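You operate a simulated robot arm through the tools that you are given. There is no shell and no other tool. Be economical: measure what you need, move in short steps, check, and stop when the job is done.

Carry out the task below with a simulated robot arm. There is one attempt and no reset: what you move stays moved.

TASK
Switch the card creaser off and brush the dust drawer clean.
Fine: power off before brushing; wooden brush, back in its place; drawer shut. Where these are worked on the way, their far stop is far enough and under half their travel is too little: dust drawer. What is to be rubbed or washed off counts as gone when no trace of it is left.

Only the result counts: the job must be done as asked and must still hold three seconds after the hand-in. Knocking over, shifting, dropping, spilling or breaking anything else fails it.

THE ROBOT
A 7-joint arm with a two-finger parallel gripper on a trunk, on a base that drives. Base frame: it is fixed to the floor where the robot stands at the start and does not move with it; the origin is under the middle of the robot, x ahead of it, y to its left, z up. Units: m, degrees, N and s.
With the tool pointing down near the work surface it reaches from about 0.2 to 0.74 m from the robot's upright axis, wherever it stands. Its first joint turns from -166.0 to 166.0 degrees. Places, roughly: creaser power switch [0.5, 0.1, 0.9]; dust drawer [0.7, -0.1, 0.7]. Payload 1.57 kg.
The tool frame sits at the grasp point between the pads (the TCP): z along the fingers, y along the line on which they close. The tips reach 0.03 m beyond it. Largest opening 0.11 m; finger width 0.024, thickness 0.012; the body of the gripper, 0.048 by 0.112 m, starts 0.078 m behind the TCP.
Orientation is that of the tool frame in the base frame, as a unit quaternion [x, y, z, w]. With the fingers straight down and closing along the base's y, the tool's x points along the base's -x, its y along +y and its z along -z.

THE INTERFACE
- The arm moves only by the tool arm_command. Its arguments are lists of equal length, an entry for each row: "slide": the shift along the tool's x, y, z in m, a list of three; "rot": the turn, a rotation vector about the tool's x, y, z in degrees, a list of three; "fingers": the gripper command, from -1 (shut) to 1 (fully open), values between in proportion. In form: {"slide": [[tx, ty, tz], ...], "rot": [[rx, ry, rz], ...], "fingers": [fingers, ...]}. A call has 1 to 10 rows; each row is the pose to reach, as a shift and turn from the pose commanded when the call began, along the tool's axes at that moment. Rows are played at 5 a second. More than 0.05 m and 8.6 degrees between two rows, or a gripper value outside its range, and nothing of the call is played. Where a pose cannot be reached the arm comes as near as it can. A force on the tool above 80 N (or 10 N above the force at the start of the call, whichever is more), or a blocked arm, ends the call early, and 0.2 s more pass. Each finger travels about 0.045 m/s and halts on what it meets, pressing with about 36 N; the grip force reading is that of the motor and also rises with nothing between the fingers. The clock runs only during rows and for 0.2 s after the last one: add rows that repeat a pose to give the fingers time. It gives the time, the measured TCP pose, the force on the tool (base axes), the opening and the grip force at its end, in the units of the frame above (readings bear some noise), with the torque about the TCP (base axes, N m) and any sound that the robot's microphone picked up.
- Cameras (640 x 400 px; columns grow to the right, rows downward): "scene" is now at [-0.0699, 0.0801, 1.4784]; the picture's right is [-0.98, 0.20, 0.00], its down [0.17, 0.85, -0.49] and it looks along [-0.10, -0.48, -0.87] (base axes); focal length 214 px, centre (320, 200). "wrist" rides on the gripper at [0.07, 0.016, -0.141] in the tool frame; the picture's right is [-0.23, 0.97, 0.00], its down [-0.86, -0.20, -0.48] and it looks along [-0.47, -0.11, 0.88] (tool axes); focal length 222 px, centre (320, 200). There is no depth. A picture from a camera that has moved, and an enlarged one, comes with that camera's place and axes in the base frame and with its lens. The place of the scene camera against the robot may be out by one fixed shift of up to 0.025 m in any direction.
- get_image(camera): a new picture of that camera. It takes no simulated time.
- lift_body(by): slides the trunk up (or, below 0, down) by that many m; the arm and the scene camera ride with it, the base frame stays. It gives what a move gives, with no picture.
- roll_base(legs): drives the robot by 1 to 6 legs, each [ahead, turn to the left] in m and degrees, along the robot's own axes; the way and the turn of a leg run together, so that a leg with both is an arc; at most 1.5 m and 180 degrees a leg. The arm and the cameras ride along, it lands a little off, and it stops where it bumps. It gives what a move gives.
- head_to(pan, tilt): turns the head with the scene camera to pan (to the left, within 155 degrees either way) and tilt (down, from -29 to 69), counted from straight ahead of the robot. It gives what a move gives.
- close_up(camera, box): a new picture of the part [left, top, right, bottom] of that camera's present view, enlarged. It takes no simulated time.
- job_done(): hands the job in; it is judged then, once.

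Go step by step. Nothing tells you exact positions but the pictures and the camera data: compare them with the known pose of the tool, close in by small moves and look again before you grip or let go. The budget is 120 turns and 90 pictures, counting those below and the enlarged ones. Unless the task says otherwise, let go and move clear before handing in, and close with one line.

The tools are called as name(argument=value, ...) on one line, values as JSON. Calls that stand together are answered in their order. arm_command: Moves the arm, as the interface text tells. Its arguments: {"type":"object","properties":{"slide":{"type":"array","items":{"type":"array","items":{"type":"number"}}},"rot":{"type":"array","items":{"type":"array","items":{"type":"number"}}},"fingers":{"type":"array","items":{"type":"number"}}},"required":["slide","rot","fingers"]} The other tools are called the same way: lift_body (by) slides the trunk up or down; roll_base (legs) drives the base; head_to (pan, tilt) turns the head that bears the scene camera; get_image (camera) takes a picture; close_up (camera, box) takes an enlarged picture of a part of a camera's view; job_done () hands the job in.

At the start:

```text
time: 0.0
tool_pos: [0.1664, -0.3732, 1.1483]
tcp_rot: [-0.001, 1.0, 0.0, 0.001]
force: [-0.9, -0.6, -0.3]
wrist_torque: [-0.03, 0.01, 0.02]
opening: 0.11
grip_force: 0.1
trunk travel left (down, up): [-0.425, 0.165]
robot x, y, heading: [0.0006, -0.0006, -0.2]
head pan, tilt: [-101.3, 60.6]
```

scene: 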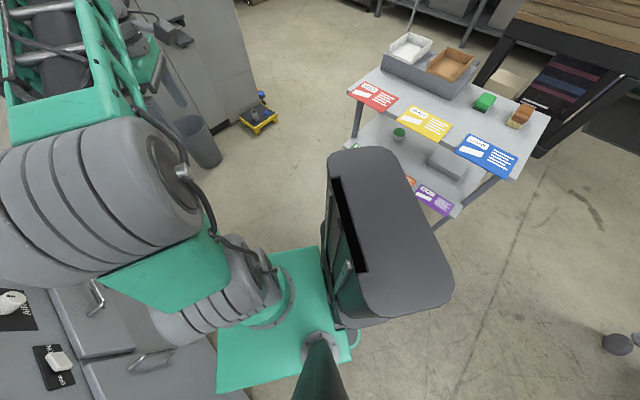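
wrist: 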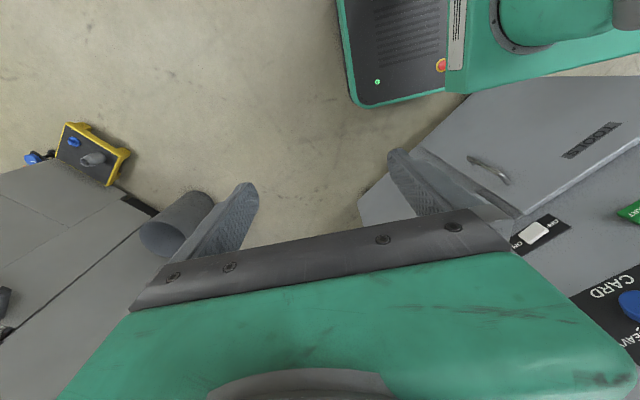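

The view is to the robot's right, where a trolley holds what look like brushes or erasers. I'll turn the head to the creaser ahead.

head_to(pan=0, tilt=45)

close_up(camera="wrist", box=[440, 120, 640, 360])

get_image(camera="scene")

```text
time: 1.8
tool_pos: [0.167, -0.3718, 1.1494]
tcp_rot: [0.0, 1.0, 0.0, 0.0]
force: [-0.3, 0.6, 0.2]
wrist_torque: [-0.02, 0.0, -0.01]
opening: 0.11
grip_force: 0.1
trunk travel left (down, up): [-0.425, 0.165]
robot x, y, heading: [-0.0035, 0.0006, -0.1]
head pan, tilt: [0.0, 45.0]
```

```text
1.67 times, centred on (540, 240) of wrist
camera zoom: at [0.0961, -0.3565, 1.2892], right [0.23, 0.97, 0.0], down [0.86, -0.2, 0.48], along [0.47, -0.11, -0.88], focal length 370 px, centre (-47, 133)
```

zoom: 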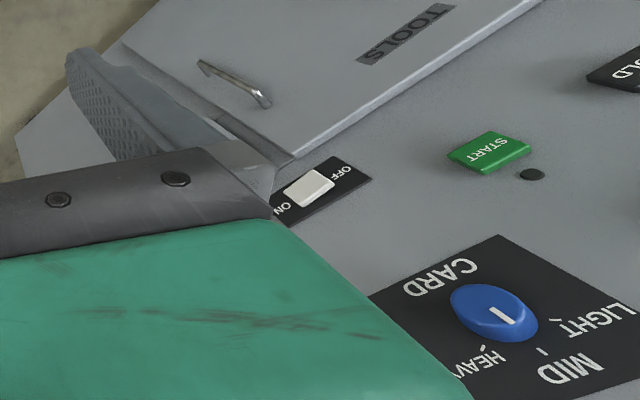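

```text
86 pictures are left
camera scene: at [0.0244, 0.1448, 1.4985], right [0.0, -1.0, 0.0], down [-0.71, 0.0, -0.71], along [0.71, 0.0, -0.71], focal length 214 px, centre (320, 200)
```

scene: 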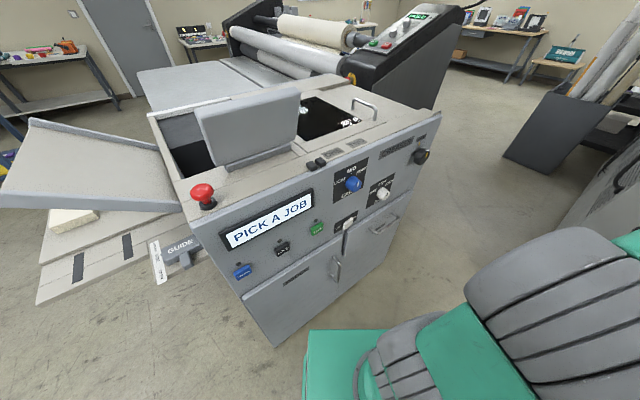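

close_up(camera="scene", box=[200, 80, 460, 240])

close_up(camera="scene", box=[220, 190, 420, 350])

```text
2.46 times, centred on (330, 160) of scene
camera zoom: at [0.0244, 0.1448, 1.4985], right [0.0, -1.0, 0.0], down [-0.71, 0.0, -0.71], along [0.71, 0.0, -0.71], focal length 528 px, centre (295, 298)
```

zoom: 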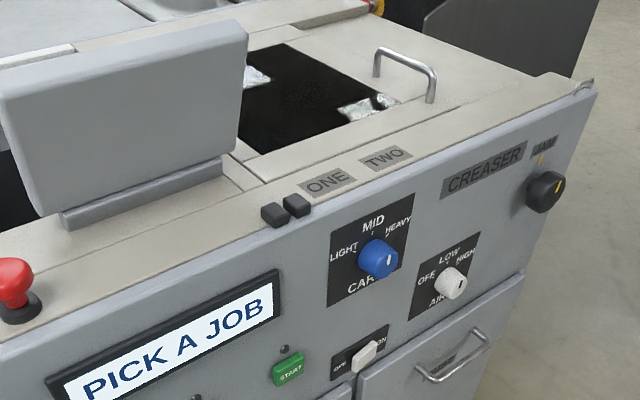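

```text
2.50 times, centred on (320, 270) of scene
camera zoom: at [0.0244, 0.1448, 1.4985], right [0.0, -1.0, 0.0], down [-0.71, 0.0, -0.71], along [0.71, 0.0, -0.71], focal length 536 px, centre (320, 25)
```

zoom: 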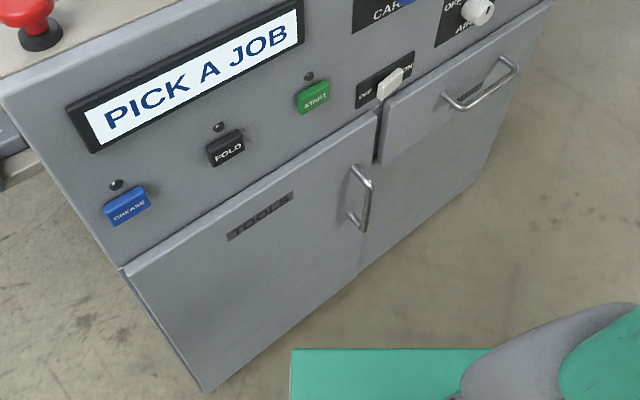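

close_up(camera="scene", box=[325, 205, 375, 240])

close_up(camera="scene", box=[345, 195, 415, 245])

head_to(pan=-120, tilt=45)

get_image(camera="scene")

```text
11.43 times, centred on (350, 222) of scene
camera zoom: at [0.0244, 0.1448, 1.4985], right [0.0, -1.0, 0.0], down [-0.71, 0.0, -0.71], along [0.71, 0.0, -0.71], focal length 2451 px, centre (-23, -57)
```

zoom: 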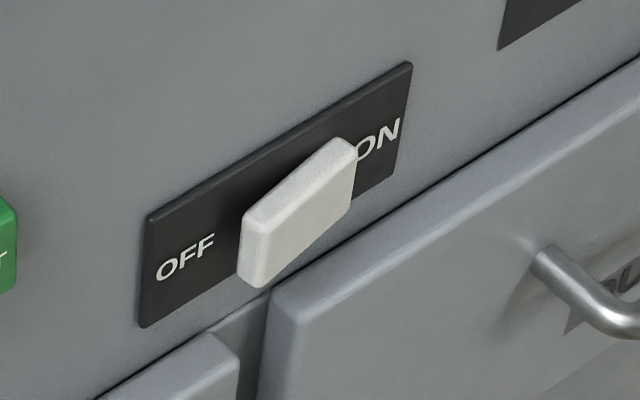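

```text
8.00 times, centred on (380, 220) of scene
camera zoom: at [0.0244, 0.1448, 1.4985], right [0.0, -1.0, 0.0], down [-0.71, 0.0, -0.71], along [0.71, 0.0, -0.71], focal length 1716 px, centre (-160, 40)
```

zoom: 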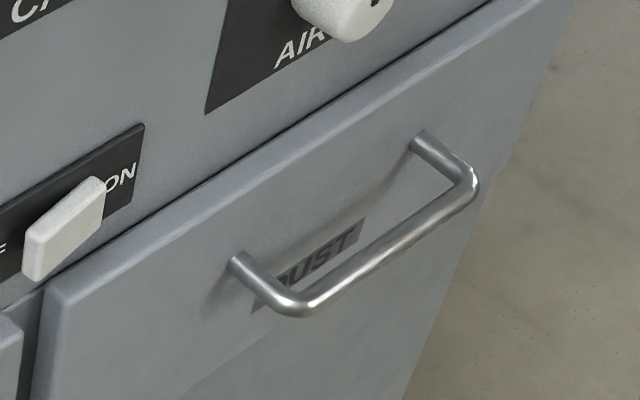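

```text
time: 3.8
tool_pos: [0.1684, -0.372, 1.1472]
tcp_rot: [0.0, 1.0, 0.0, 0.0]
force: [0.2, -0.4, 0.4]
wrist_torque: [0.05, -0.01, 0.03]
opening: 0.11
grip_force: 0.1
trunk travel left (down, up): [-0.425, 0.165]
robot x, y, heading: [0.0019, 0.002, 0.1]
head pan, tilt: [-120.0, 45.0]
```

```text
81 pictures are left
camera scene: at [-0.0976, 0.0744, 1.4985], right [-0.87, 0.5, 0.0], down [0.35, 0.61, -0.71], along [-0.35, -0.61, -0.71], focal length 214 px, centre (320, 200)
```

scene: 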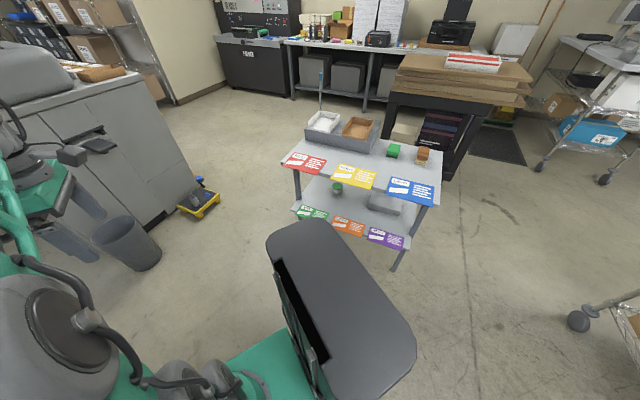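

close_up(camera="scene", box=[270, 65, 450, 180])

close_up(camera="scene", box=[270, 160, 450, 275])

```text
3.48 times, centred on (360, 122) of scene
camera zoom: at [-0.0976, 0.0744, 1.4985], right [-0.87, 0.5, 0.0], down [0.35, 0.61, -0.71], along [-0.35, -0.61, -0.71], focal length 746 px, centre (181, 470)
```

zoom: 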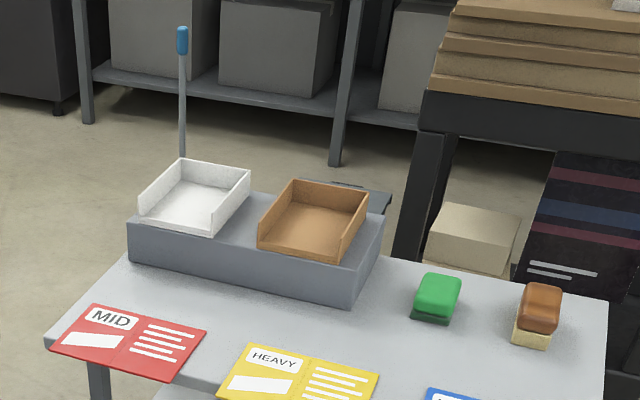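

```text
3.48 times, centred on (360, 218) of scene
camera zoom: at [-0.0976, 0.0744, 1.4985], right [-0.87, 0.5, 0.0], down [0.35, 0.61, -0.71], along [-0.35, -0.61, -0.71], focal length 746 px, centre (181, 139)
```

zoom: 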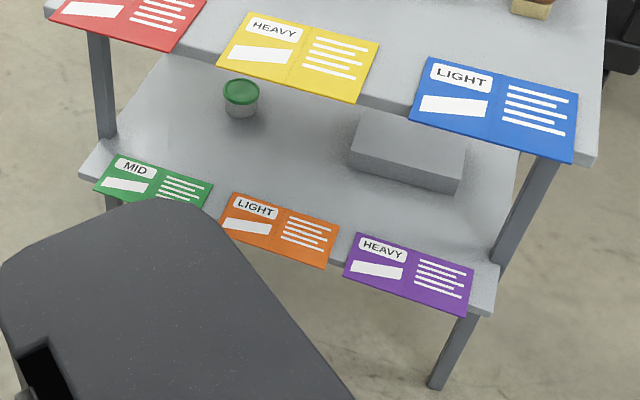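

The white rocker stands with its OFF end out, and the drawer labelled DUST is to its right. The wooden brush is on the trolley behind, and the panel is turned about 36°. I'll swing the tool level toward the panel first.

arm_command(slide=[[-0.02, 0.018, 0.01], [-0.04, 0.036, 0.02], [-0.06, 0.054, 0.03], [-0.08, 0.072, 0.04], [-0.1, 0.09, 0.05], [-0.12, 0.108, 0.06], [-0.14, 0.126, 0.07], [-0.16, 0.144, 0.08], [-0.18, 0.162, 0.09], [-0.2, 0.18, 0.1]], rot=[[0, -8.5, 0], [0, -17, 0], [0, -25.5, 0], [0, -34, 0], [0, -42.5, 0], [0, -51, 0], [0, -59.5, 0], [0, -68, 0], [0, -76.5, 0], [0, -85, 0]], fingers=[-1, -1, -1, -1, -1, -1, -1, -1, -1, -1])

head_to(pan=0, tilt=45)

get_image(camera="scene")

get_image(camera="wrist")

```text
time: 5.7
tool_pos: [0.3304, -0.2389, 1.1864]
tcp_rot: [0.204, 0.929, 0.068, 0.301]
force: [-1.1, 1.1, 0.7]
wrist_torque: [-0.1, -0.07, -0.07]
opening: 0.0
grip_force: 20.8
out of reach, approached as far as the arm can: row 1, 4, 5, 6, 7, 8, 9
trunk travel left (down, up): [-0.425, 0.165]
robot x, y, heading: [-0.0029, -0.001, -0.1]
head pan, tilt: [-120.0, 45.0]
stopped in row 9: the arm was blocked; the commanded pose is now the measured one
```

```text
time: 7.7
tool_pos: [0.3311, -0.2425, 1.1816]
tcp_rot: [0.206, 0.93, 0.072, 0.296]
force: [0.2, -0.1, -0.3]
wrist_torque: [-0.02, 0.03, -0.02]
opening: 0.0
grip_force: 21.5
trunk travel left (down, up): [-0.425, 0.165]
robot x, y, heading: [-0.0002, 0.0006, 0.0]
head pan, tilt: [0.0, 45.0]
```

```text
78 pictures are left
camera scene: at [0.024, 0.1449, 1.4985], right [0.0, -1.0, 0.0], down [-0.71, 0.0, -0.71], along [0.71, 0.0, -0.71], focal length 214 px, centre (320, 200)
```

scene: 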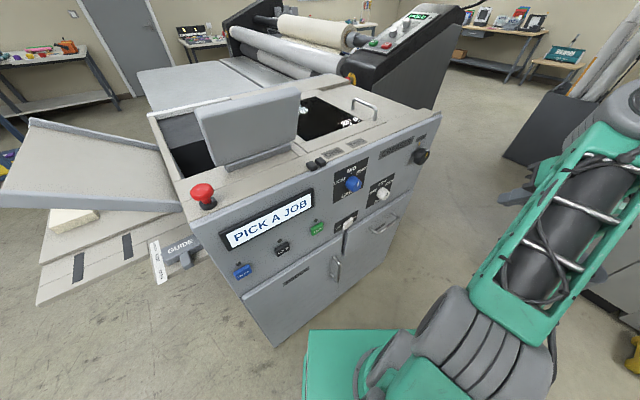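

```text
77 pictures are left
camera wrist: at [0.2035, -0.1997, 1.2645], right [0.5, 0.78, 0.37], down [0.29, -0.55, 0.78], along [0.82, -0.29, -0.5], focal length 222 px, centre (320, 200)
```

wrist: 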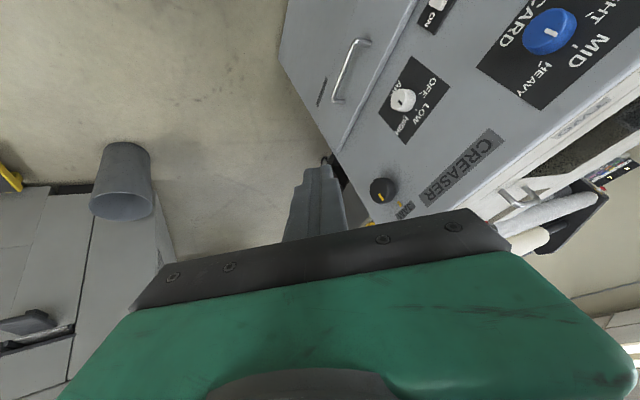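

The arm reached about 36° of pitch and was blocked. I'll aim for a 45° downward tilt facing the panel, just in front of the switch.

arm_command(slide=[[0.0118, 0.0185, 0.0179], [0.0236, 0.037, 0.0358], [0.0354, 0.0555, 0.0537], [0.0472, 0.074, 0.0716], [0.059, 0.0925, 0.0895], [0.0708, 0.111, 0.1074], [0.0826, 0.1295, 0.1253], [0.0944, 0.148, 0.1432], [0.1062, 0.1665, 0.1611], [0.118, 0.185, 0.179]], rot=[[-2.47, -0.4, -5.23], [-4.94, -0.8, -10.46], [-7.41, -1.2, -15.69], [-9.88, -1.6, -20.92], [-12.35, -2.0, -26.15], [-14.82, -2.4, -31.38], [-17.29, -2.8, -36.61], [-19.76, -3.2, -41.84], [-22.23, -3.6, -47.07], [-24.7, -4.0, -52.3]], fingers=[-1, -1, -1, -1, -1, -1, -1, -1, -1, -1])

get_image(camera="scene")

get_image(camera="wrist")

```text
time: 8.4
tool_pos: [0.334, -0.2374, 1.1668]
tcp_rot: [0.167, 0.942, 0.073, 0.28]
force: [0.5, -0.7, -0.1]
wrist_torque: [0.01, 0.01, 0.0]
opening: 0.0
grip_force: 21.7
out of reach, approached as far as the arm can: row 1, 2, 3
trunk travel left (down, up): [-0.425, 0.165]
robot x, y, heading: [0.0022, -0.0006, -0.3]
head pan, tilt: [0.0, 45.0]
stopped in row 3: the arm was blocked; the commanded pose is now the measured one
```

```text
76 pictures are left
camera scene: at [0.0239, 0.1449, 1.4985], right [0.0, -1.0, 0.0], down [-0.71, 0.0, -0.71], along [0.71, 0.0, -0.71], focal length 214 px, centre (320, 200)
```

scene: 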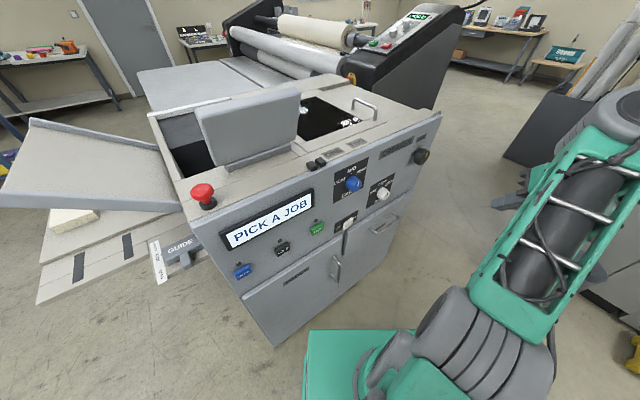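

```text
75 pictures are left
camera wrist: at [0.2043, -0.2043, 1.2532], right [0.44, 0.83, 0.34], down [0.35, -0.51, 0.78], along [0.82, -0.23, -0.52], focal length 222 px, centre (320, 200)
```

wrist: 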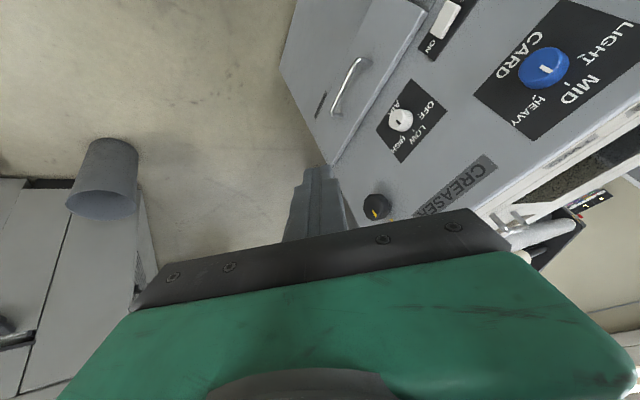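

The arm is folded badly up here. I'll go back to tool-down, lower, with the yaw aligned to the panel.

arm_command(slide=[[0.00945, 0.00856, 0.0146], [0.0189, 0.0171, 0.0292], [0.0284, 0.0257, 0.0438], [0.0378, 0.0342, 0.0584], [0.0473, 0.0428, 0.073], [0.0567, 0.0514, 0.0876], [0.0662, 0.0599, 0.1022], [0.0756, 0.0685, 0.1168], [0.0851, 0.077, 0.1314], [0.0945, 0.0856, 0.146]], rot=[[-0.21, 3.49, -5.44], [-0.42, 6.98, -10.88], [-0.63, 10.47, -16.32], [-0.84, 13.96, -21.76], [-1.05, 17.45, -27.2], [-1.26, 20.94, -32.64], [-1.47, 24.43, -38.08], [-1.68, 27.92, -43.52], [-1.89, 31.41, -48.96], [-2.1, 34.9, -54.4]], fingers=[-1, -1, -1, -1, -1, -1, -1, -1, -1, -1])

get_image(camera="scene")

```text
time: 9.3
tool_pos: [0.3111, -0.2501, 1.0921]
tcp_rot: [0.11, 0.977, 0.062, 0.171]
force: [-0.8, 0.5, -0.2]
wrist_torque: [0.03, -0.03, 0.0]
opening: 0.0
grip_force: 21.2
trunk travel left (down, up): [-0.425, 0.165]
robot x, y, heading: [-0.0012, 0.0009, -0.1]
head pan, tilt: [0.0, 45.0]
stopped in row 4: the arm was blocked; the commanded pose is now the measured one
```

```text
74 pictures are left
camera scene: at [0.0238, 0.1451, 1.4985], right [0.0, -1.0, 0.0], down [-0.71, 0.0, -0.71], along [0.71, 0.0, -0.71], focal length 214 px, centre (320, 200)
```

scene: 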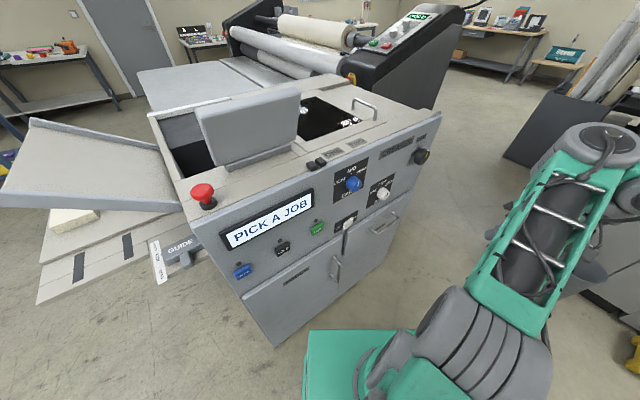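

arm_command(slide=[[0, 0, 0.01], [0, 0, 0.02], [0, 0, 0.03], [0, 0, 0.04], [0, 0, 0.04]], rot=[[1.8, 4.9, -3.2], [3.6, 9.8, -6.4], [5.4, 14.7, -9.6], [7.1, 19.7, -12.7], [7.1, 19.7, -12.7]], fingers=[-1, -1, -1, -1, -1])

```text
time: 10.5
tool_pos: [0.3253, -0.247, 1.0545]
tcp_rot: [-0.003, 1.0, -0.002, 0.0]
force: [0.2, 0.3, -0.1]
wrist_torque: [-0.01, 0.01, 0.0]
opening: 0.0001
grip_force: 21.5
trunk travel left (down, up): [-0.425, 0.165]
robot x, y, heading: [0.0029, -0.0001, -0.2]
head pan, tilt: [0.0, 45.0]
```

arm_command(slide=[[-0.006, 0.033, 0.008], [-0.012, 0.066, 0.016], [-0.018, 0.099, 0.024], [-0.024, 0.132, 0.032], [-0.03, 0.165, 0.04], [-0.035, 0.195, 0.05], [-0.035, 0.195, 0.05]], rot=[[0, 0, -6], [0, 0, -12], [0, 0, -18], [0, 0, -24], [0, 0, -30], [0, 0, -36], [0, 0, -36]], fingers=[-1, -1, -1, -1, -1, -1, -1])

get_image(camera="scene")

get_image(camera="wrist")

```text
time: 11.5
tool_pos: [0.3191, -0.1645, 0.9575]
tcp_rot: [-0.12, 0.988, 0.052, -0.08]
force: [0.2, -0.4, 0.7]
wrist_torque: [-0.01, 0.0, -0.02]
opening: 0.0002
grip_force: 21.3
trunk travel left (down, up): [-0.425, 0.165]
robot x, y, heading: [-0.0031, -0.001, 0.3]
head pan, tilt: [0.0, 45.0]
stopped in row 5: the arm was blocked; the commanded pose is now the measured one
```

```text
73 pictures are left
camera scene: at [0.0244, 0.1447, 1.495], right [0.0, -1.0, 0.0], down [-0.71, 0.0, -0.71], along [0.71, 0.0, -0.71], focal length 214 px, centre (320, 200)
```

scene: 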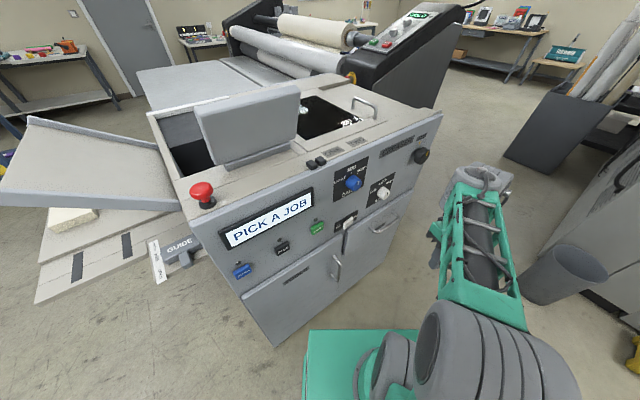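

```text
72 pictures are left
camera wrist: at [0.2715, -0.1784, 1.1076], right [0.0, 1.0, 0.09], down [0.95, -0.02, 0.32], along [0.32, 0.08, -0.94], focal length 222 px, centre (320, 200)
```

wrist: 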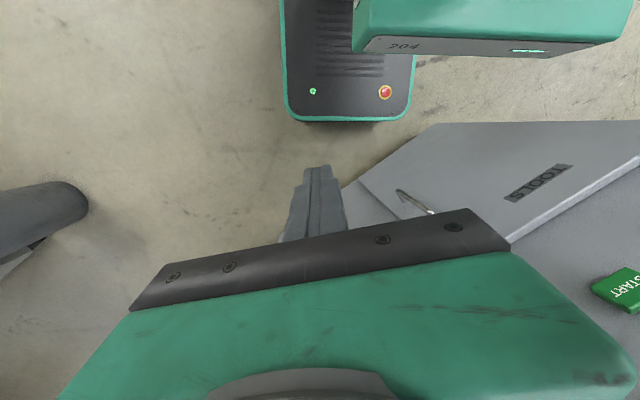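

The arm stalls when it works this close to its own axis. I'll drive so the robot faces the panel squarely from about 0.6 m.

roll_base(legs=[[0, -82], [0.4, 0], [0, 118]])

get_image(camera="scene")

get_image(camera="wrist")

```text
time: 22.5
tool_pos: [0.4098, -0.35, 0.9592]
tcp_rot: [-0.422, 0.901, 0.025, -0.095]
force: [-0.4, 0.4, -0.3]
wrist_torque: [-0.01, -0.01, -0.04]
opening: 0.0001
grip_force: 21.2
trunk travel left (down, up): [-0.425, 0.165]
robot x, y, heading: [0.054, -0.4049, 36.4]
head pan, tilt: [0.0, 45.0]
```

```text
71 pictures are left
camera scene: at [-0.0149, -0.2781, 1.4985], right [0.59, -0.81, 0.0], down [-0.57, -0.42, -0.71], along [0.57, 0.42, -0.71], focal length 214 px, centre (320, 200)
```

scene: 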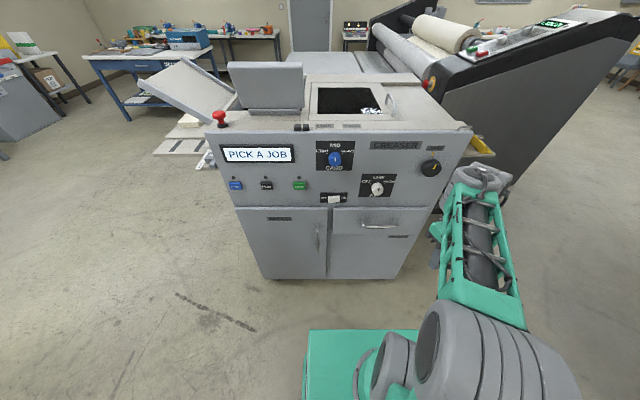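

```text
70 pictures are left
camera wrist: at [0.3806, -0.3877, 1.1097], right [-0.59, 0.8, 0.09], down [0.78, 0.54, 0.31], along [0.2, 0.26, -0.94], focal length 222 px, centre (320, 200)
```

wrist: 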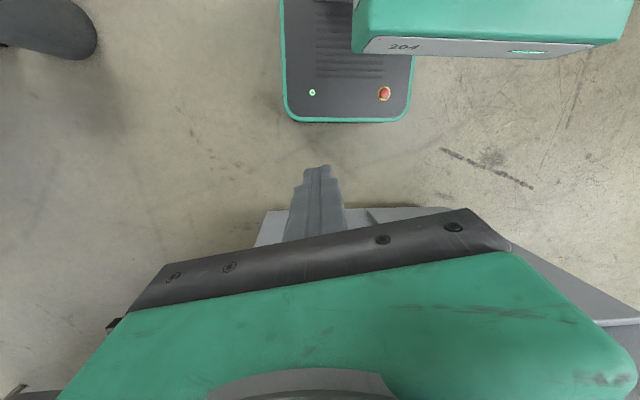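

Facing the panel squarely now. I'll bring the tool up in front of the switch, tilted 40°.

arm_command(slide=[[-0.0169, 0.0167, -0.0035], [-0.0338, 0.0334, -0.007], [-0.0507, 0.0501, -0.0105], [-0.0676, 0.0668, -0.014], [-0.0845, 0.0835, -0.0175], [-0.1014, 0.1002, -0.021], [-0.1183, 0.1169, -0.0245], [-0.1352, 0.1336, -0.028], [-0.1521, 0.1503, -0.0315], [-0.169, 0.167, -0.035]], rot=[[1.08, -4.93, 1.12], [2.16, -9.86, 2.24], [3.24, -14.79, 3.36], [4.32, -19.72, 4.48], [5.4, -24.65, 5.6], [6.48, -29.58, 6.72], [7.56, -34.51, 7.84], [8.64, -39.44, 8.96], [9.72, -44.37, 10.08], [10.8, -49.3, 11.2]], fingers=[-1, -1, -1, -1, -1, -1, -1, -1, -1, -1])

get_image(camera="wrist")

get_image(camera="scene")

```text
time: 23.2
tool_pos: [0.4212, -0.3673, 0.9978]
tcp_rot: [-0.318, 0.947, 0.043, 0.006]
force: [0.6, -0.4, 0.4]
wrist_torque: [-0.06, -0.01, -0.02]
opening: 0.0
grip_force: 21.7
out of reach, approached as far as the arm can: row 1, 2, 3
trunk travel left (down, up): [-0.425, 0.165]
robot x, y, heading: [0.0593, -0.4045, 36.3]
head pan, tilt: [0.0, 45.0]
stopped in row 3: the arm was blocked; the commanded pose is now the measured one
```

```text
69 pictures are left
camera wrist: at [0.358, -0.4087, 1.1378], right [-0.41, 0.91, 0.08], down [0.81, 0.32, 0.49], along [0.42, 0.27, -0.87], focal length 222 px, centre (320, 200)
```

wrist: 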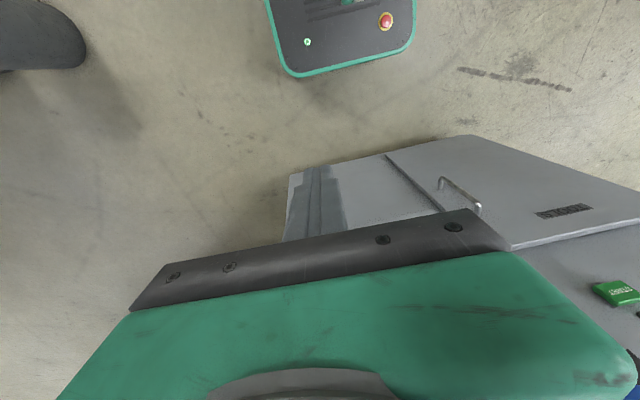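

```text
68 pictures are left
camera scene: at [-0.015, -0.2783, 1.4928], right [0.59, -0.81, 0.0], down [-0.57, -0.42, -0.71], along [0.57, 0.42, -0.71], focal length 214 px, centre (320, 200)
```

scene: 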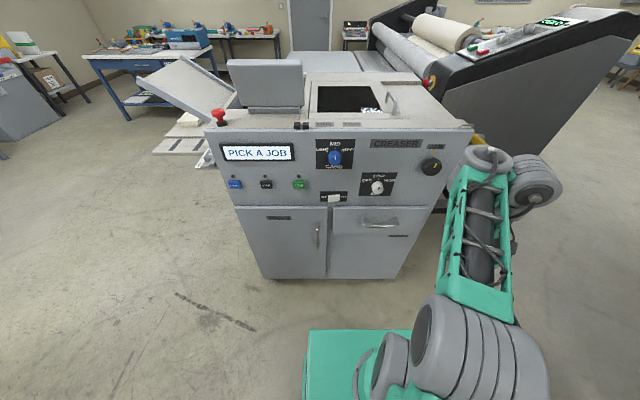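

The arm is over-folded. I'll extend it forward with the tool kept straight down first.

arm_command(slide=[[-0.02, 0, 0], [-0.04, 0.01, 0], [-0.06, 0.02, 0], [-0.08, 0.035, 0], [-0.1, 0.05, 0], [-0.12, 0.065, 0], [-0.14, 0.08, 0], [-0.16, 0.1, 0], [-0.16, 0.1, 0]], rot=[[1, 0, 0], [2, 0, 0], [3, 0, 0], [4, 0, 0], [4.5, 0, 0], [4.5, 0, 0], [4.5, 0, 0], [4.5, 0, 0], [4.5, 0, 0]], fingers=[-1, -1, -1, -1, -1, -1, -1, -1, -1])

get_image(camera="scene")

```text
time: 25.2
tool_pos: [0.4881, -0.1898, 1.017]
tcp_rot: [-0.319, 0.948, 0.006, 0.016]
force: [-0.4, 0.4, 0.3]
wrist_torque: [-0.02, -0.02, -0.03]
opening: 0.0002
grip_force: 21.9
trunk travel left (down, up): [-0.425, 0.165]
robot x, y, heading: [0.0523, -0.407, 36.4]
head pan, tilt: [0.0, 45.0]
```

```text
67 pictures are left
camera scene: at [-0.015, -0.278, 1.4985], right [0.59, -0.81, 0.0], down [-0.57, -0.42, -0.71], along [0.57, 0.42, -0.71], focal length 214 px, centre (320, 200)
```

scene: 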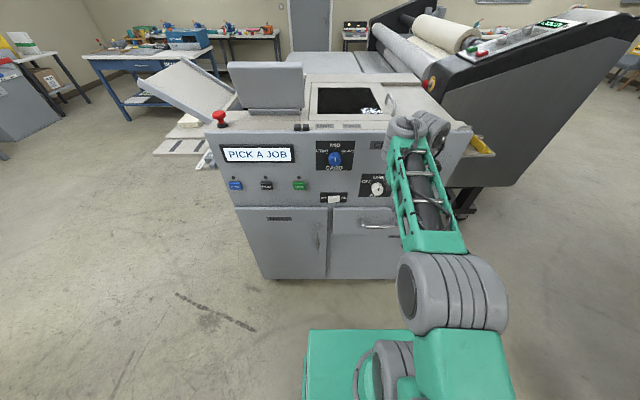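

arm_command(slide=[[0, 0.02, 0], [0, 0.04, 0], [0, 0.06, 0], [0, 0.08, 0], [0, 0.1, 0], [0, 0.12, 0], [0, 0.14, 0], [0, 0.16, 0], [0, 0.16, 0]], rot=[[0, -3, 0], [0, -6, 0], [0, -9, 0], [0, -12, 0], [0, -16, 0], [0, -20, 0], [0, -24, 0], [0, -28, 0], [0, -28, 0]], fingers=[-1, -1, -1, -1, -1, -1, -1, -1, -1])

get_image(camera="scene")

get_image(camera="wrist")

```text
time: 27.3
tool_pos: [0.4141, -0.0353, 0.9294]
tcp_rot: [-0.321, 0.932, 0.025, 0.165]
force: [-0.1, -1.2, 0.2]
wrist_torque: [0.1, -0.02, 0.02]
opening: 0.0002
grip_force: 20.9
out of reach, approached as far as the arm can: row 3, 4, 5, 6, 7
trunk travel left (down, up): [-0.425, 0.165]
robot x, y, heading: [0.0532, -0.406, 36.4]
head pan, tilt: [0.0, 45.0]
stopped in row 9: the arm was blocked; the commanded pose is now the measured one
```

```text
66 pictures are left
camera scene: at [-0.016, -0.281, 1.4971], right [0.59, -0.81, 0.0], down [-0.57, -0.42, -0.71], along [0.57, 0.42, -0.71], focal length 214 px, centre (320, 200)
```

scene: 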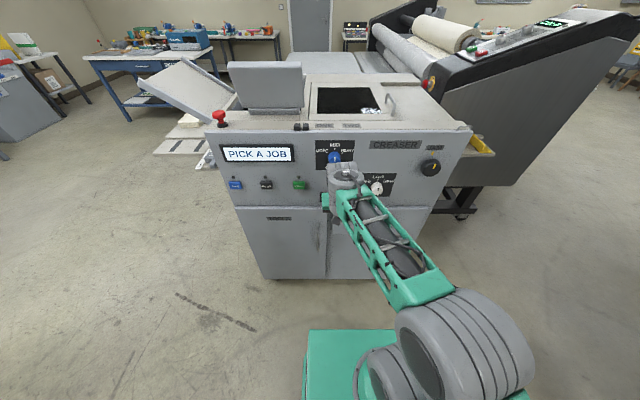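

```text
65 pictures are left
camera wrist: at [0.3095, -0.0862, 1.0393], right [-0.42, 0.91, 0.01], down [0.61, 0.27, 0.74], along [0.67, 0.32, -0.67], focal length 222 px, centre (320, 200)
```

wrist: 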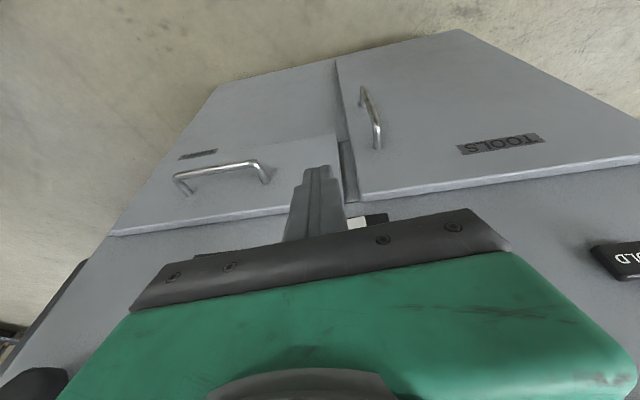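

arm_command(slide=[[0.02, -0.02, -0.008], [0.047, -0.05, -0.0165], [0.047, -0.05, -0.0165], [0.047, -0.05, -0.0165]], rot=[[0, 0, 0], [0, 0, 0], [0, 0, 0], [0, 0, 0]], fingers=[-1, -1, -1, -1])

get_image(camera="wrist")

close_up(camera="wrist", box=[330, 140, 490, 240])

```text
time: 28.0
tool_pos: [0.3903, -0.1134, 0.8765]
tcp_rot: [-0.332, 0.938, -0.01, 0.105]
force: [0.4, 0.4, 0.3]
wrist_torque: [-0.04, -0.02, -0.02]
opening: 0.0
grip_force: 21.4
trunk travel left (down, up): [-0.425, 0.165]
robot x, y, heading: [0.0508, -0.4068, 36.1]
head pan, tilt: [0.0, 45.0]
stopped in row 3: the arm was blocked; the commanded pose is now the measured one
```

```text
64 pictures are left
camera wrist: at [0.2987, -0.1514, 0.9996], right [-0.43, 0.9, -0.04], down [0.68, 0.35, 0.65], along [0.6, 0.25, -0.76], focal length 222 px, centre (320, 200)
```

wrist: 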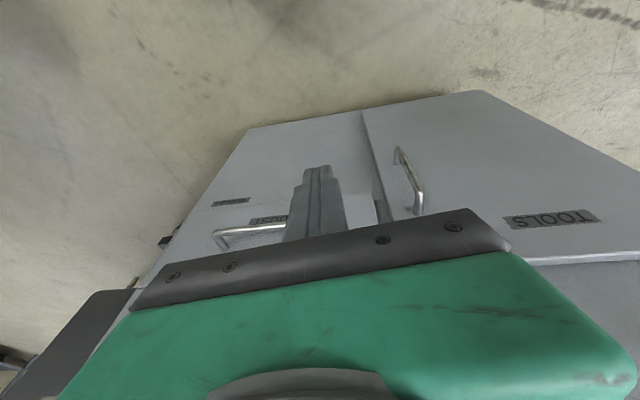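

```text
4.00 times, centred on (410, 190) of wrist
camera zoom: at [0.2987, -0.1514, 0.9996], right [-0.43, 0.9, -0.04], down [0.68, 0.35, 0.65], along [0.6, 0.25, -0.76], focal length 888 px, centre (-40, 240)
```

zoom: 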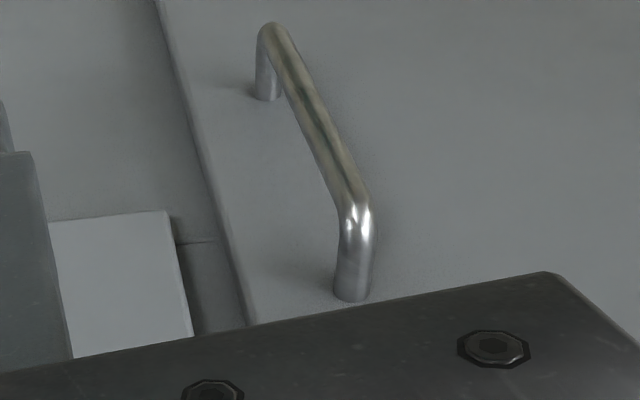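

The arm still stalls when folded this near. I'll back off 0.15 m and raise the trunk so it works more extended.

roll_base(legs=[[-0.15, 0]])

lift_body(by=0.12)

```text
time: 29.4
tool_pos: [0.2717, -0.2005, 0.8802]
tcp_rot: [-0.331, 0.938, -0.008, 0.107]
force: [0.4, -0.4, -0.6]
wrist_torque: [-0.01, -0.03, -0.01]
opening: 0.0001
grip_force: 21.5
trunk travel left (down, up): [-0.425, 0.165]
robot x, y, heading: [-0.0666, -0.4962, 36.2]
head pan, tilt: [0.0, 45.0]
```

```text
time: 30.9
tool_pos: [0.2697, -0.2007, 1.0025]
tcp_rot: [-0.332, 0.937, -0.008, 0.105]
force: [-0.3, -0.9, 0.5]
wrist_torque: [0.0, -0.01, 0.01]
opening: 0.0002
grip_force: 20.9
trunk travel left (down, up): [-0.545, 0.045]
robot x, y, heading: [-0.0677, -0.4952, 36.5]
head pan, tilt: [0.0, 45.0]
```

arm_command(slide=[[-0.016, 0.006, 0.007], [-0.032, 0.012, 0.014], [-0.048, 0.018, 0.021], [-0.064, 0.025, 0.028], [-0.08, 0.031, 0.035], [-0.096, 0.037, 0.043], [-0.113, 0.043, 0.051], [-0.13, 0.05, 0.059], [-0.13, 0.05, 0.059]], rot=[[0, -2.7, 0], [0, -5.4, 0], [0, -8.1, 0], [0, -10.8, 0], [0, -13.5, 0], [0, -16.2, 0], [0, -19, 0], [0, -22, 0], [0, -22, 0]], fingers=[-1, -1, -1, -1, -1, -1, -1, -1, -1])

get_image(camera="wrist")

get_image(camera="scene")

```text
time: 32.9
tool_pos: [0.3523, -0.0773, 0.9641]
tcp_rot: [-0.326, 0.9, 0.054, 0.284]
force: [0.5, 0.0, -0.3]
wrist_torque: [0.03, -0.03, 0.0]
opening: 0.0001
grip_force: 21.1
trunk travel left (down, up): [-0.545, 0.045]
robot x, y, heading: [-0.0648, -0.4981, 36.2]
head pan, tilt: [0.0, 45.0]
```

```text
62 pictures are left
camera wrist: at [0.2297, -0.1435, 1.0417], right [-0.46, 0.89, 0.04], down [0.43, 0.18, 0.88], along [0.78, 0.42, -0.47], focal length 222 px, centre (320, 200)
```

wrist: 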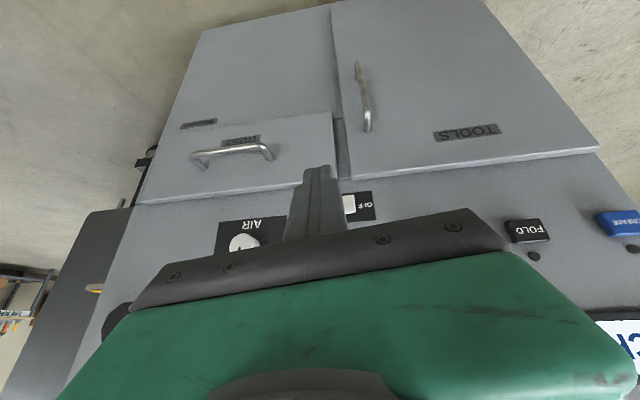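

```text
61 pictures are left
camera scene: at [-0.1354, -0.3666, 1.6185], right [0.59, -0.81, 0.0], down [-0.57, -0.42, -0.71], along [0.57, 0.42, -0.71], focal length 214 px, centre (320, 200)
```

scene: 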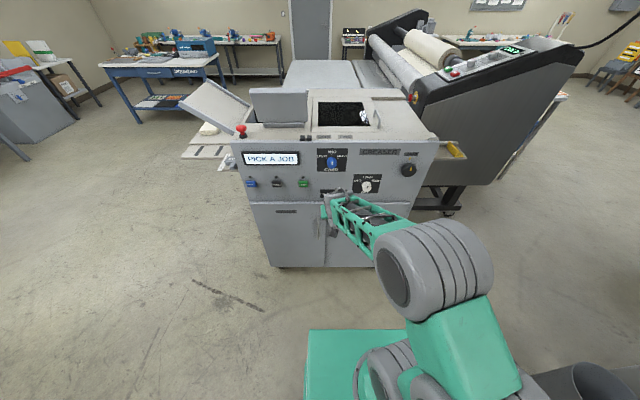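

arm_command(slide=[[-0.014, 0.008, 0.015], [-0.028, 0.016, 0.03], [-0.042, 0.024, 0.046], [-0.042, 0.024, 0.046]], rot=[[0, 0, 0], [0, 0, 0], [0, 0, 0], [0, 0, 0]], fingers=[-1, -1, -1, -1])

get_image(camera="wrist")

close_up(camera="scene", box=[300, 170, 400, 230])

```text
time: 33.9
tool_pos: [0.3845, -0.0234, 0.9486]
tcp_rot: [-0.326, 0.9, 0.056, 0.284]
force: [0.6, 0.0, -0.5]
wrist_torque: [-0.01, -0.01, -0.01]
opening: 0.0
grip_force: 21.8
trunk travel left (down, up): [-0.545, 0.045]
robot x, y, heading: [-0.0626, -0.4949, 36.4]
head pan, tilt: [0.0, 45.0]
```

```text
60 pictures are left
camera wrist: at [0.2635, -0.0882, 1.0245], right [-0.46, 0.89, 0.04], down [0.43, 0.18, 0.88], along [0.78, 0.42, -0.47], focal length 222 px, centre (320, 200)
```

wrist: 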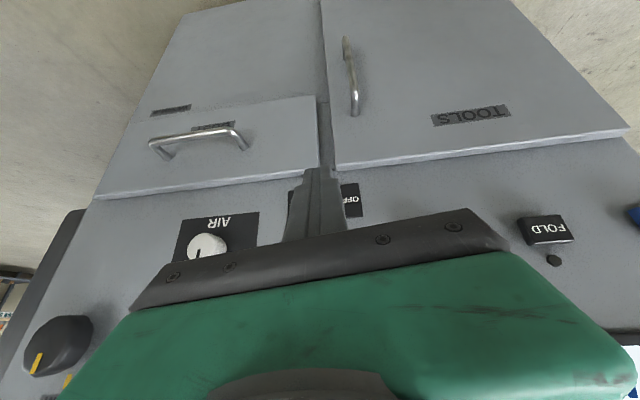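

```text
6.40 times, centred on (350, 200) of scene
camera zoom: at [-0.1354, -0.3665, 1.6185], right [0.59, -0.81, 0.0], down [-0.57, -0.42, -0.71], along [0.57, 0.42, -0.71], focal length 1373 px, centre (128, 200)
```

zoom: 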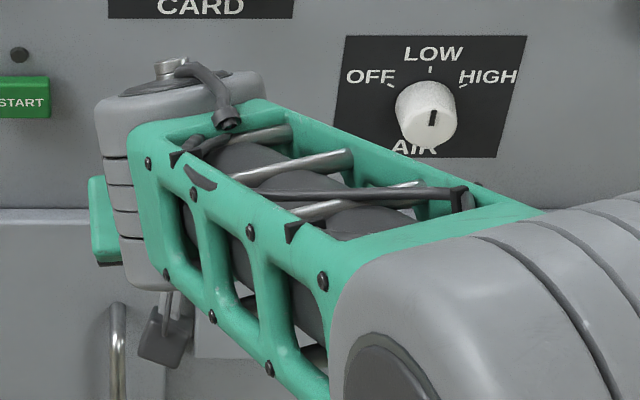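

arm_command(slide=[[-0.008, 0, 0.022], [-0.016, 0, 0.044], [-0.024, 0, 0.066], [-0.0317, 0, 0.0878], [-0.0317, 0, 0.0878]], rot=[[0, 0, 0], [0, 0, 0], [0, 0, 0], [0, 0, 0], [0, 0, 0]], fingers=[-1, -1, -1, -1, -1])

get_image(camera="wrist")

close_up(camera="wrist", box=[260, 120, 420, 220])

```text
time: 35.1
tool_pos: [0.4477, 0.0229, 0.8904]
tcp_rot: [-0.326, 0.9, 0.056, 0.285]
force: [0.6, -0.5, -1.0]
wrist_torque: [-0.03, 0.01, 0.01]
opening: 0.0
grip_force: 21.4
trunk travel left (down, up): [-0.545, 0.045]
robot x, y, heading: [-0.0639, -0.4931, 36.4]
head pan, tilt: [0.0, 45.0]
```

```text
58 pictures are left
camera wrist: at [0.326, -0.0445, 0.9688], right [-0.46, 0.89, 0.04], down [0.43, 0.18, 0.88], along [0.78, 0.42, -0.47], focal length 222 px, centre (320, 200)
```

wrist: 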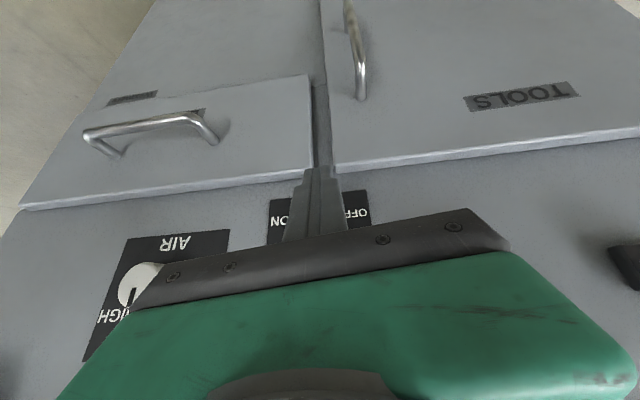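

```text
4.00 times, centred on (340, 170) of wrist
camera zoom: at [0.326, -0.0445, 0.9688], right [-0.46, 0.89, 0.04], down [0.43, 0.18, 0.88], along [0.78, 0.42, -0.47], focal length 888 px, centre (240, 320)
```

zoom: 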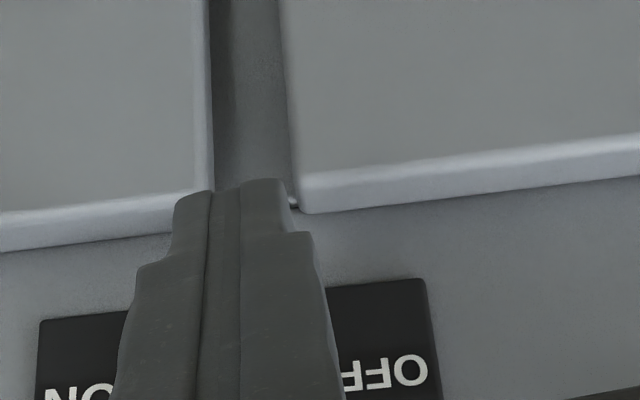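

arm_command(slide=[[-0.0083, 0, 0.0055], [-0.0167, 0, 0.0111], [-0.025, -0.001, 0.0166], [-0.025, -0.001, 0.0166]], rot=[[0, 0, 0], [0, 0, 0], [0, 0, 0], [0, 0, 0]], fingers=[-1, -1, -1, -1])

close_up(camera="wrist", box=[240, 110, 440, 235])

```text
time: 36.1
tool_pos: [0.4722, 0.0381, 0.8913]
tcp_rot: [-0.327, 0.9, 0.055, 0.284]
force: [-0.3, 0.0, 0.5]
wrist_torque: [0.02, -0.03, 0.0]
opening: 0.0002
grip_force: 21.1
trunk travel left (down, up): [-0.545, 0.045]
robot x, y, heading: [-0.0626, -0.4919, 36.2]
head pan, tilt: [0.0, 45.0]
```

```text
3.20 times, centred on (340, 172) of wrist
camera zoom: at [0.35, -0.0283, 0.9691], right [-0.46, 0.89, 0.04], down [0.43, 0.18, 0.88], along [0.78, 0.42, -0.47], focal length 711 px, centre (256, 288)
```

zoom: 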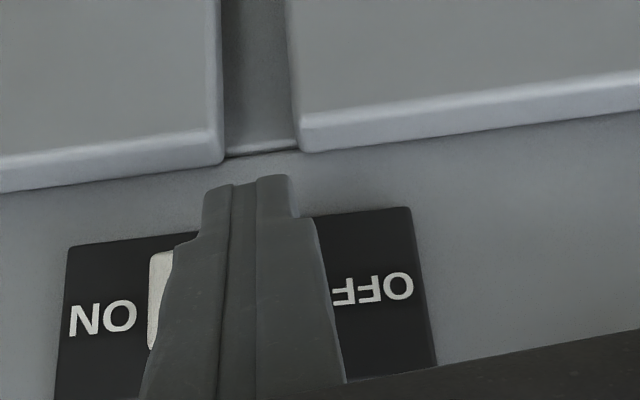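

arm_command(slide=[[-0.0042, 0, 0.0028], [-0.0083, 0, 0.0055], [-0.0125, 0, 0.0083], [-0.0167, 0, 0.0111], [-0.0167, 0, 0.0111]], rot=[[0, 0, 0], [0, 0, 0], [0, 0, 0], [0, 0, 0], [0, 0, 0]], fingers=[-1, -1, -1, -1, -1])

close_up(camera="wrist", box=[240, 110, 440, 235])

```text
time: 37.3
tool_pos: [0.4793, 0.0474, 0.8899]
tcp_rot: [-0.327, 0.9, 0.055, 0.281]
force: [-44.0, -28.0, 13.2]
wrist_torque: [-0.41, 0.4, -0.42]
opening: 0.0
grip_force: 20.9
trunk travel left (down, up): [-0.545, 0.045]
robot x, y, heading: [-0.068, -0.4958, 36.3]
head pan, tilt: [0.0, 45.0]
```

```text
3.20 times, centred on (340, 172) of wrist
camera zoom: at [0.3582, -0.0199, 0.969], right [-0.46, 0.89, 0.04], down [0.43, 0.19, 0.88], along [0.77, 0.42, -0.47], focal length 711 px, centre (256, 288)
```

zoom: 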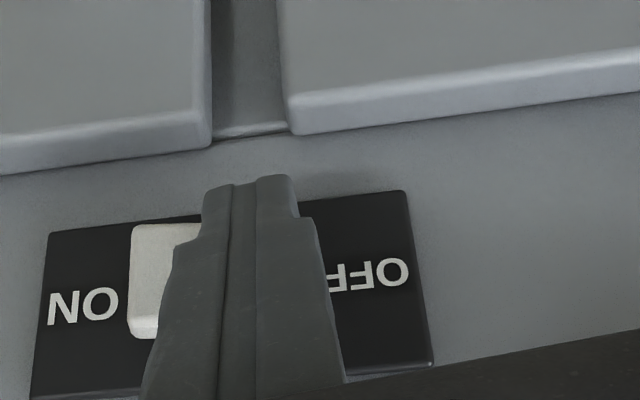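

Contact was firm and the ON end has come out. I'll back off and check.

arm_command(slide=[[0.02, 0, -0.02], [0.04, -0.02, -0.045], [0.06, -0.05, -0.075], [0.07, -0.08, -0.1], [0.07, -0.08, -0.1]], rot=[[0, 0, 0], [0, 0, 0], [0, 0, 0], [0, 0, 0], [0, 0, 0]], fingers=[-1, -1, -1, -1, -1])

get_image(camera="wrist")

close_up(camera="scene", box=[230, 130, 430, 255])

```text
time: 38.5
tool_pos: [0.444, -0.0806, 0.9421]
tcp_rot: [-0.326, 0.9, 0.055, 0.284]
force: [-0.2, 0.1, 0.0]
wrist_torque: [-0.01, -0.05, 0.03]
opening: 0.0
grip_force: 20.5
trunk travel left (down, up): [-0.545, 0.045]
robot x, y, heading: [-0.0666, -0.4927, 36.3]
head pan, tilt: [0.0, 45.0]
```

```text
54 pictures are left
camera wrist: at [0.3217, -0.1475, 1.0199], right [-0.46, 0.89, 0.04], down [0.43, 0.18, 0.88], along [0.78, 0.42, -0.47], focal length 222 px, centre (320, 200)
```

wrist: 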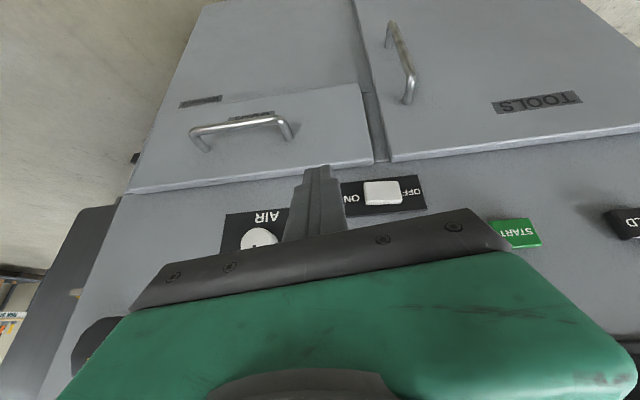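

```text
3.20 times, centred on (330, 192) of scene
camera zoom: at [-0.1355, -0.3668, 1.6185], right [0.59, -0.81, 0.0], down [-0.57, -0.42, -0.71], along [0.57, 0.42, -0.71], focal length 686 px, centre (288, 224)
```

zoom: 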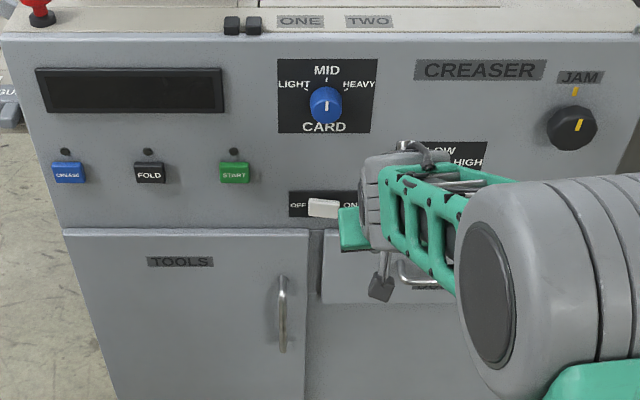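

The display is dark, so the power is off. Next I'll retract, point the tool down and yaw it so the fingers close front-to-back on the drawer handle.

arm_command(slide=[[0.013, -0.008, -0.0136], [0.026, -0.016, -0.027], [0.04, -0.023, -0.041], [0.053, -0.031, -0.054], [0.066, -0.038, -0.068], [0.079, -0.046, -0.081], [0.092, -0.054, -0.095], [0.106, -0.062, -0.109], [0.119, -0.069, -0.122], [0.132, -0.077, -0.136]], rot=[[-2.43, 1.89, -6.98], [-4.87, 3.78, -13.97], [-7.3, 5.67, -20.95], [-9.73, 7.57, -27.93], [-12.17, 9.46, -34.92], [-14.6, 11.35, -41.9], [-17.03, 13.24, -48.88], [-19.47, 15.13, -55.87], [-21.9, 17.02, -62.85], [-24.33, 18.92, -69.83]], fingers=[0, 0, 0, 0, 0, 0, 0, 0, 0, 0])

```text
time: 40.7
tool_pos: [0.3451, -0.2513, 0.9895]
tcp_rot: [0.83, -0.555, -0.011, -0.053]
force: [-1.1, -0.2, -0.3]
wrist_torque: [0.0, 0.02, -0.01]
opening: 0.0549
grip_force: 0.1
trunk travel left (down, up): [-0.545, 0.045]
robot x, y, heading: [-0.0658, -0.4967, 36.3]
head pan, tilt: [0.0, 45.0]
```

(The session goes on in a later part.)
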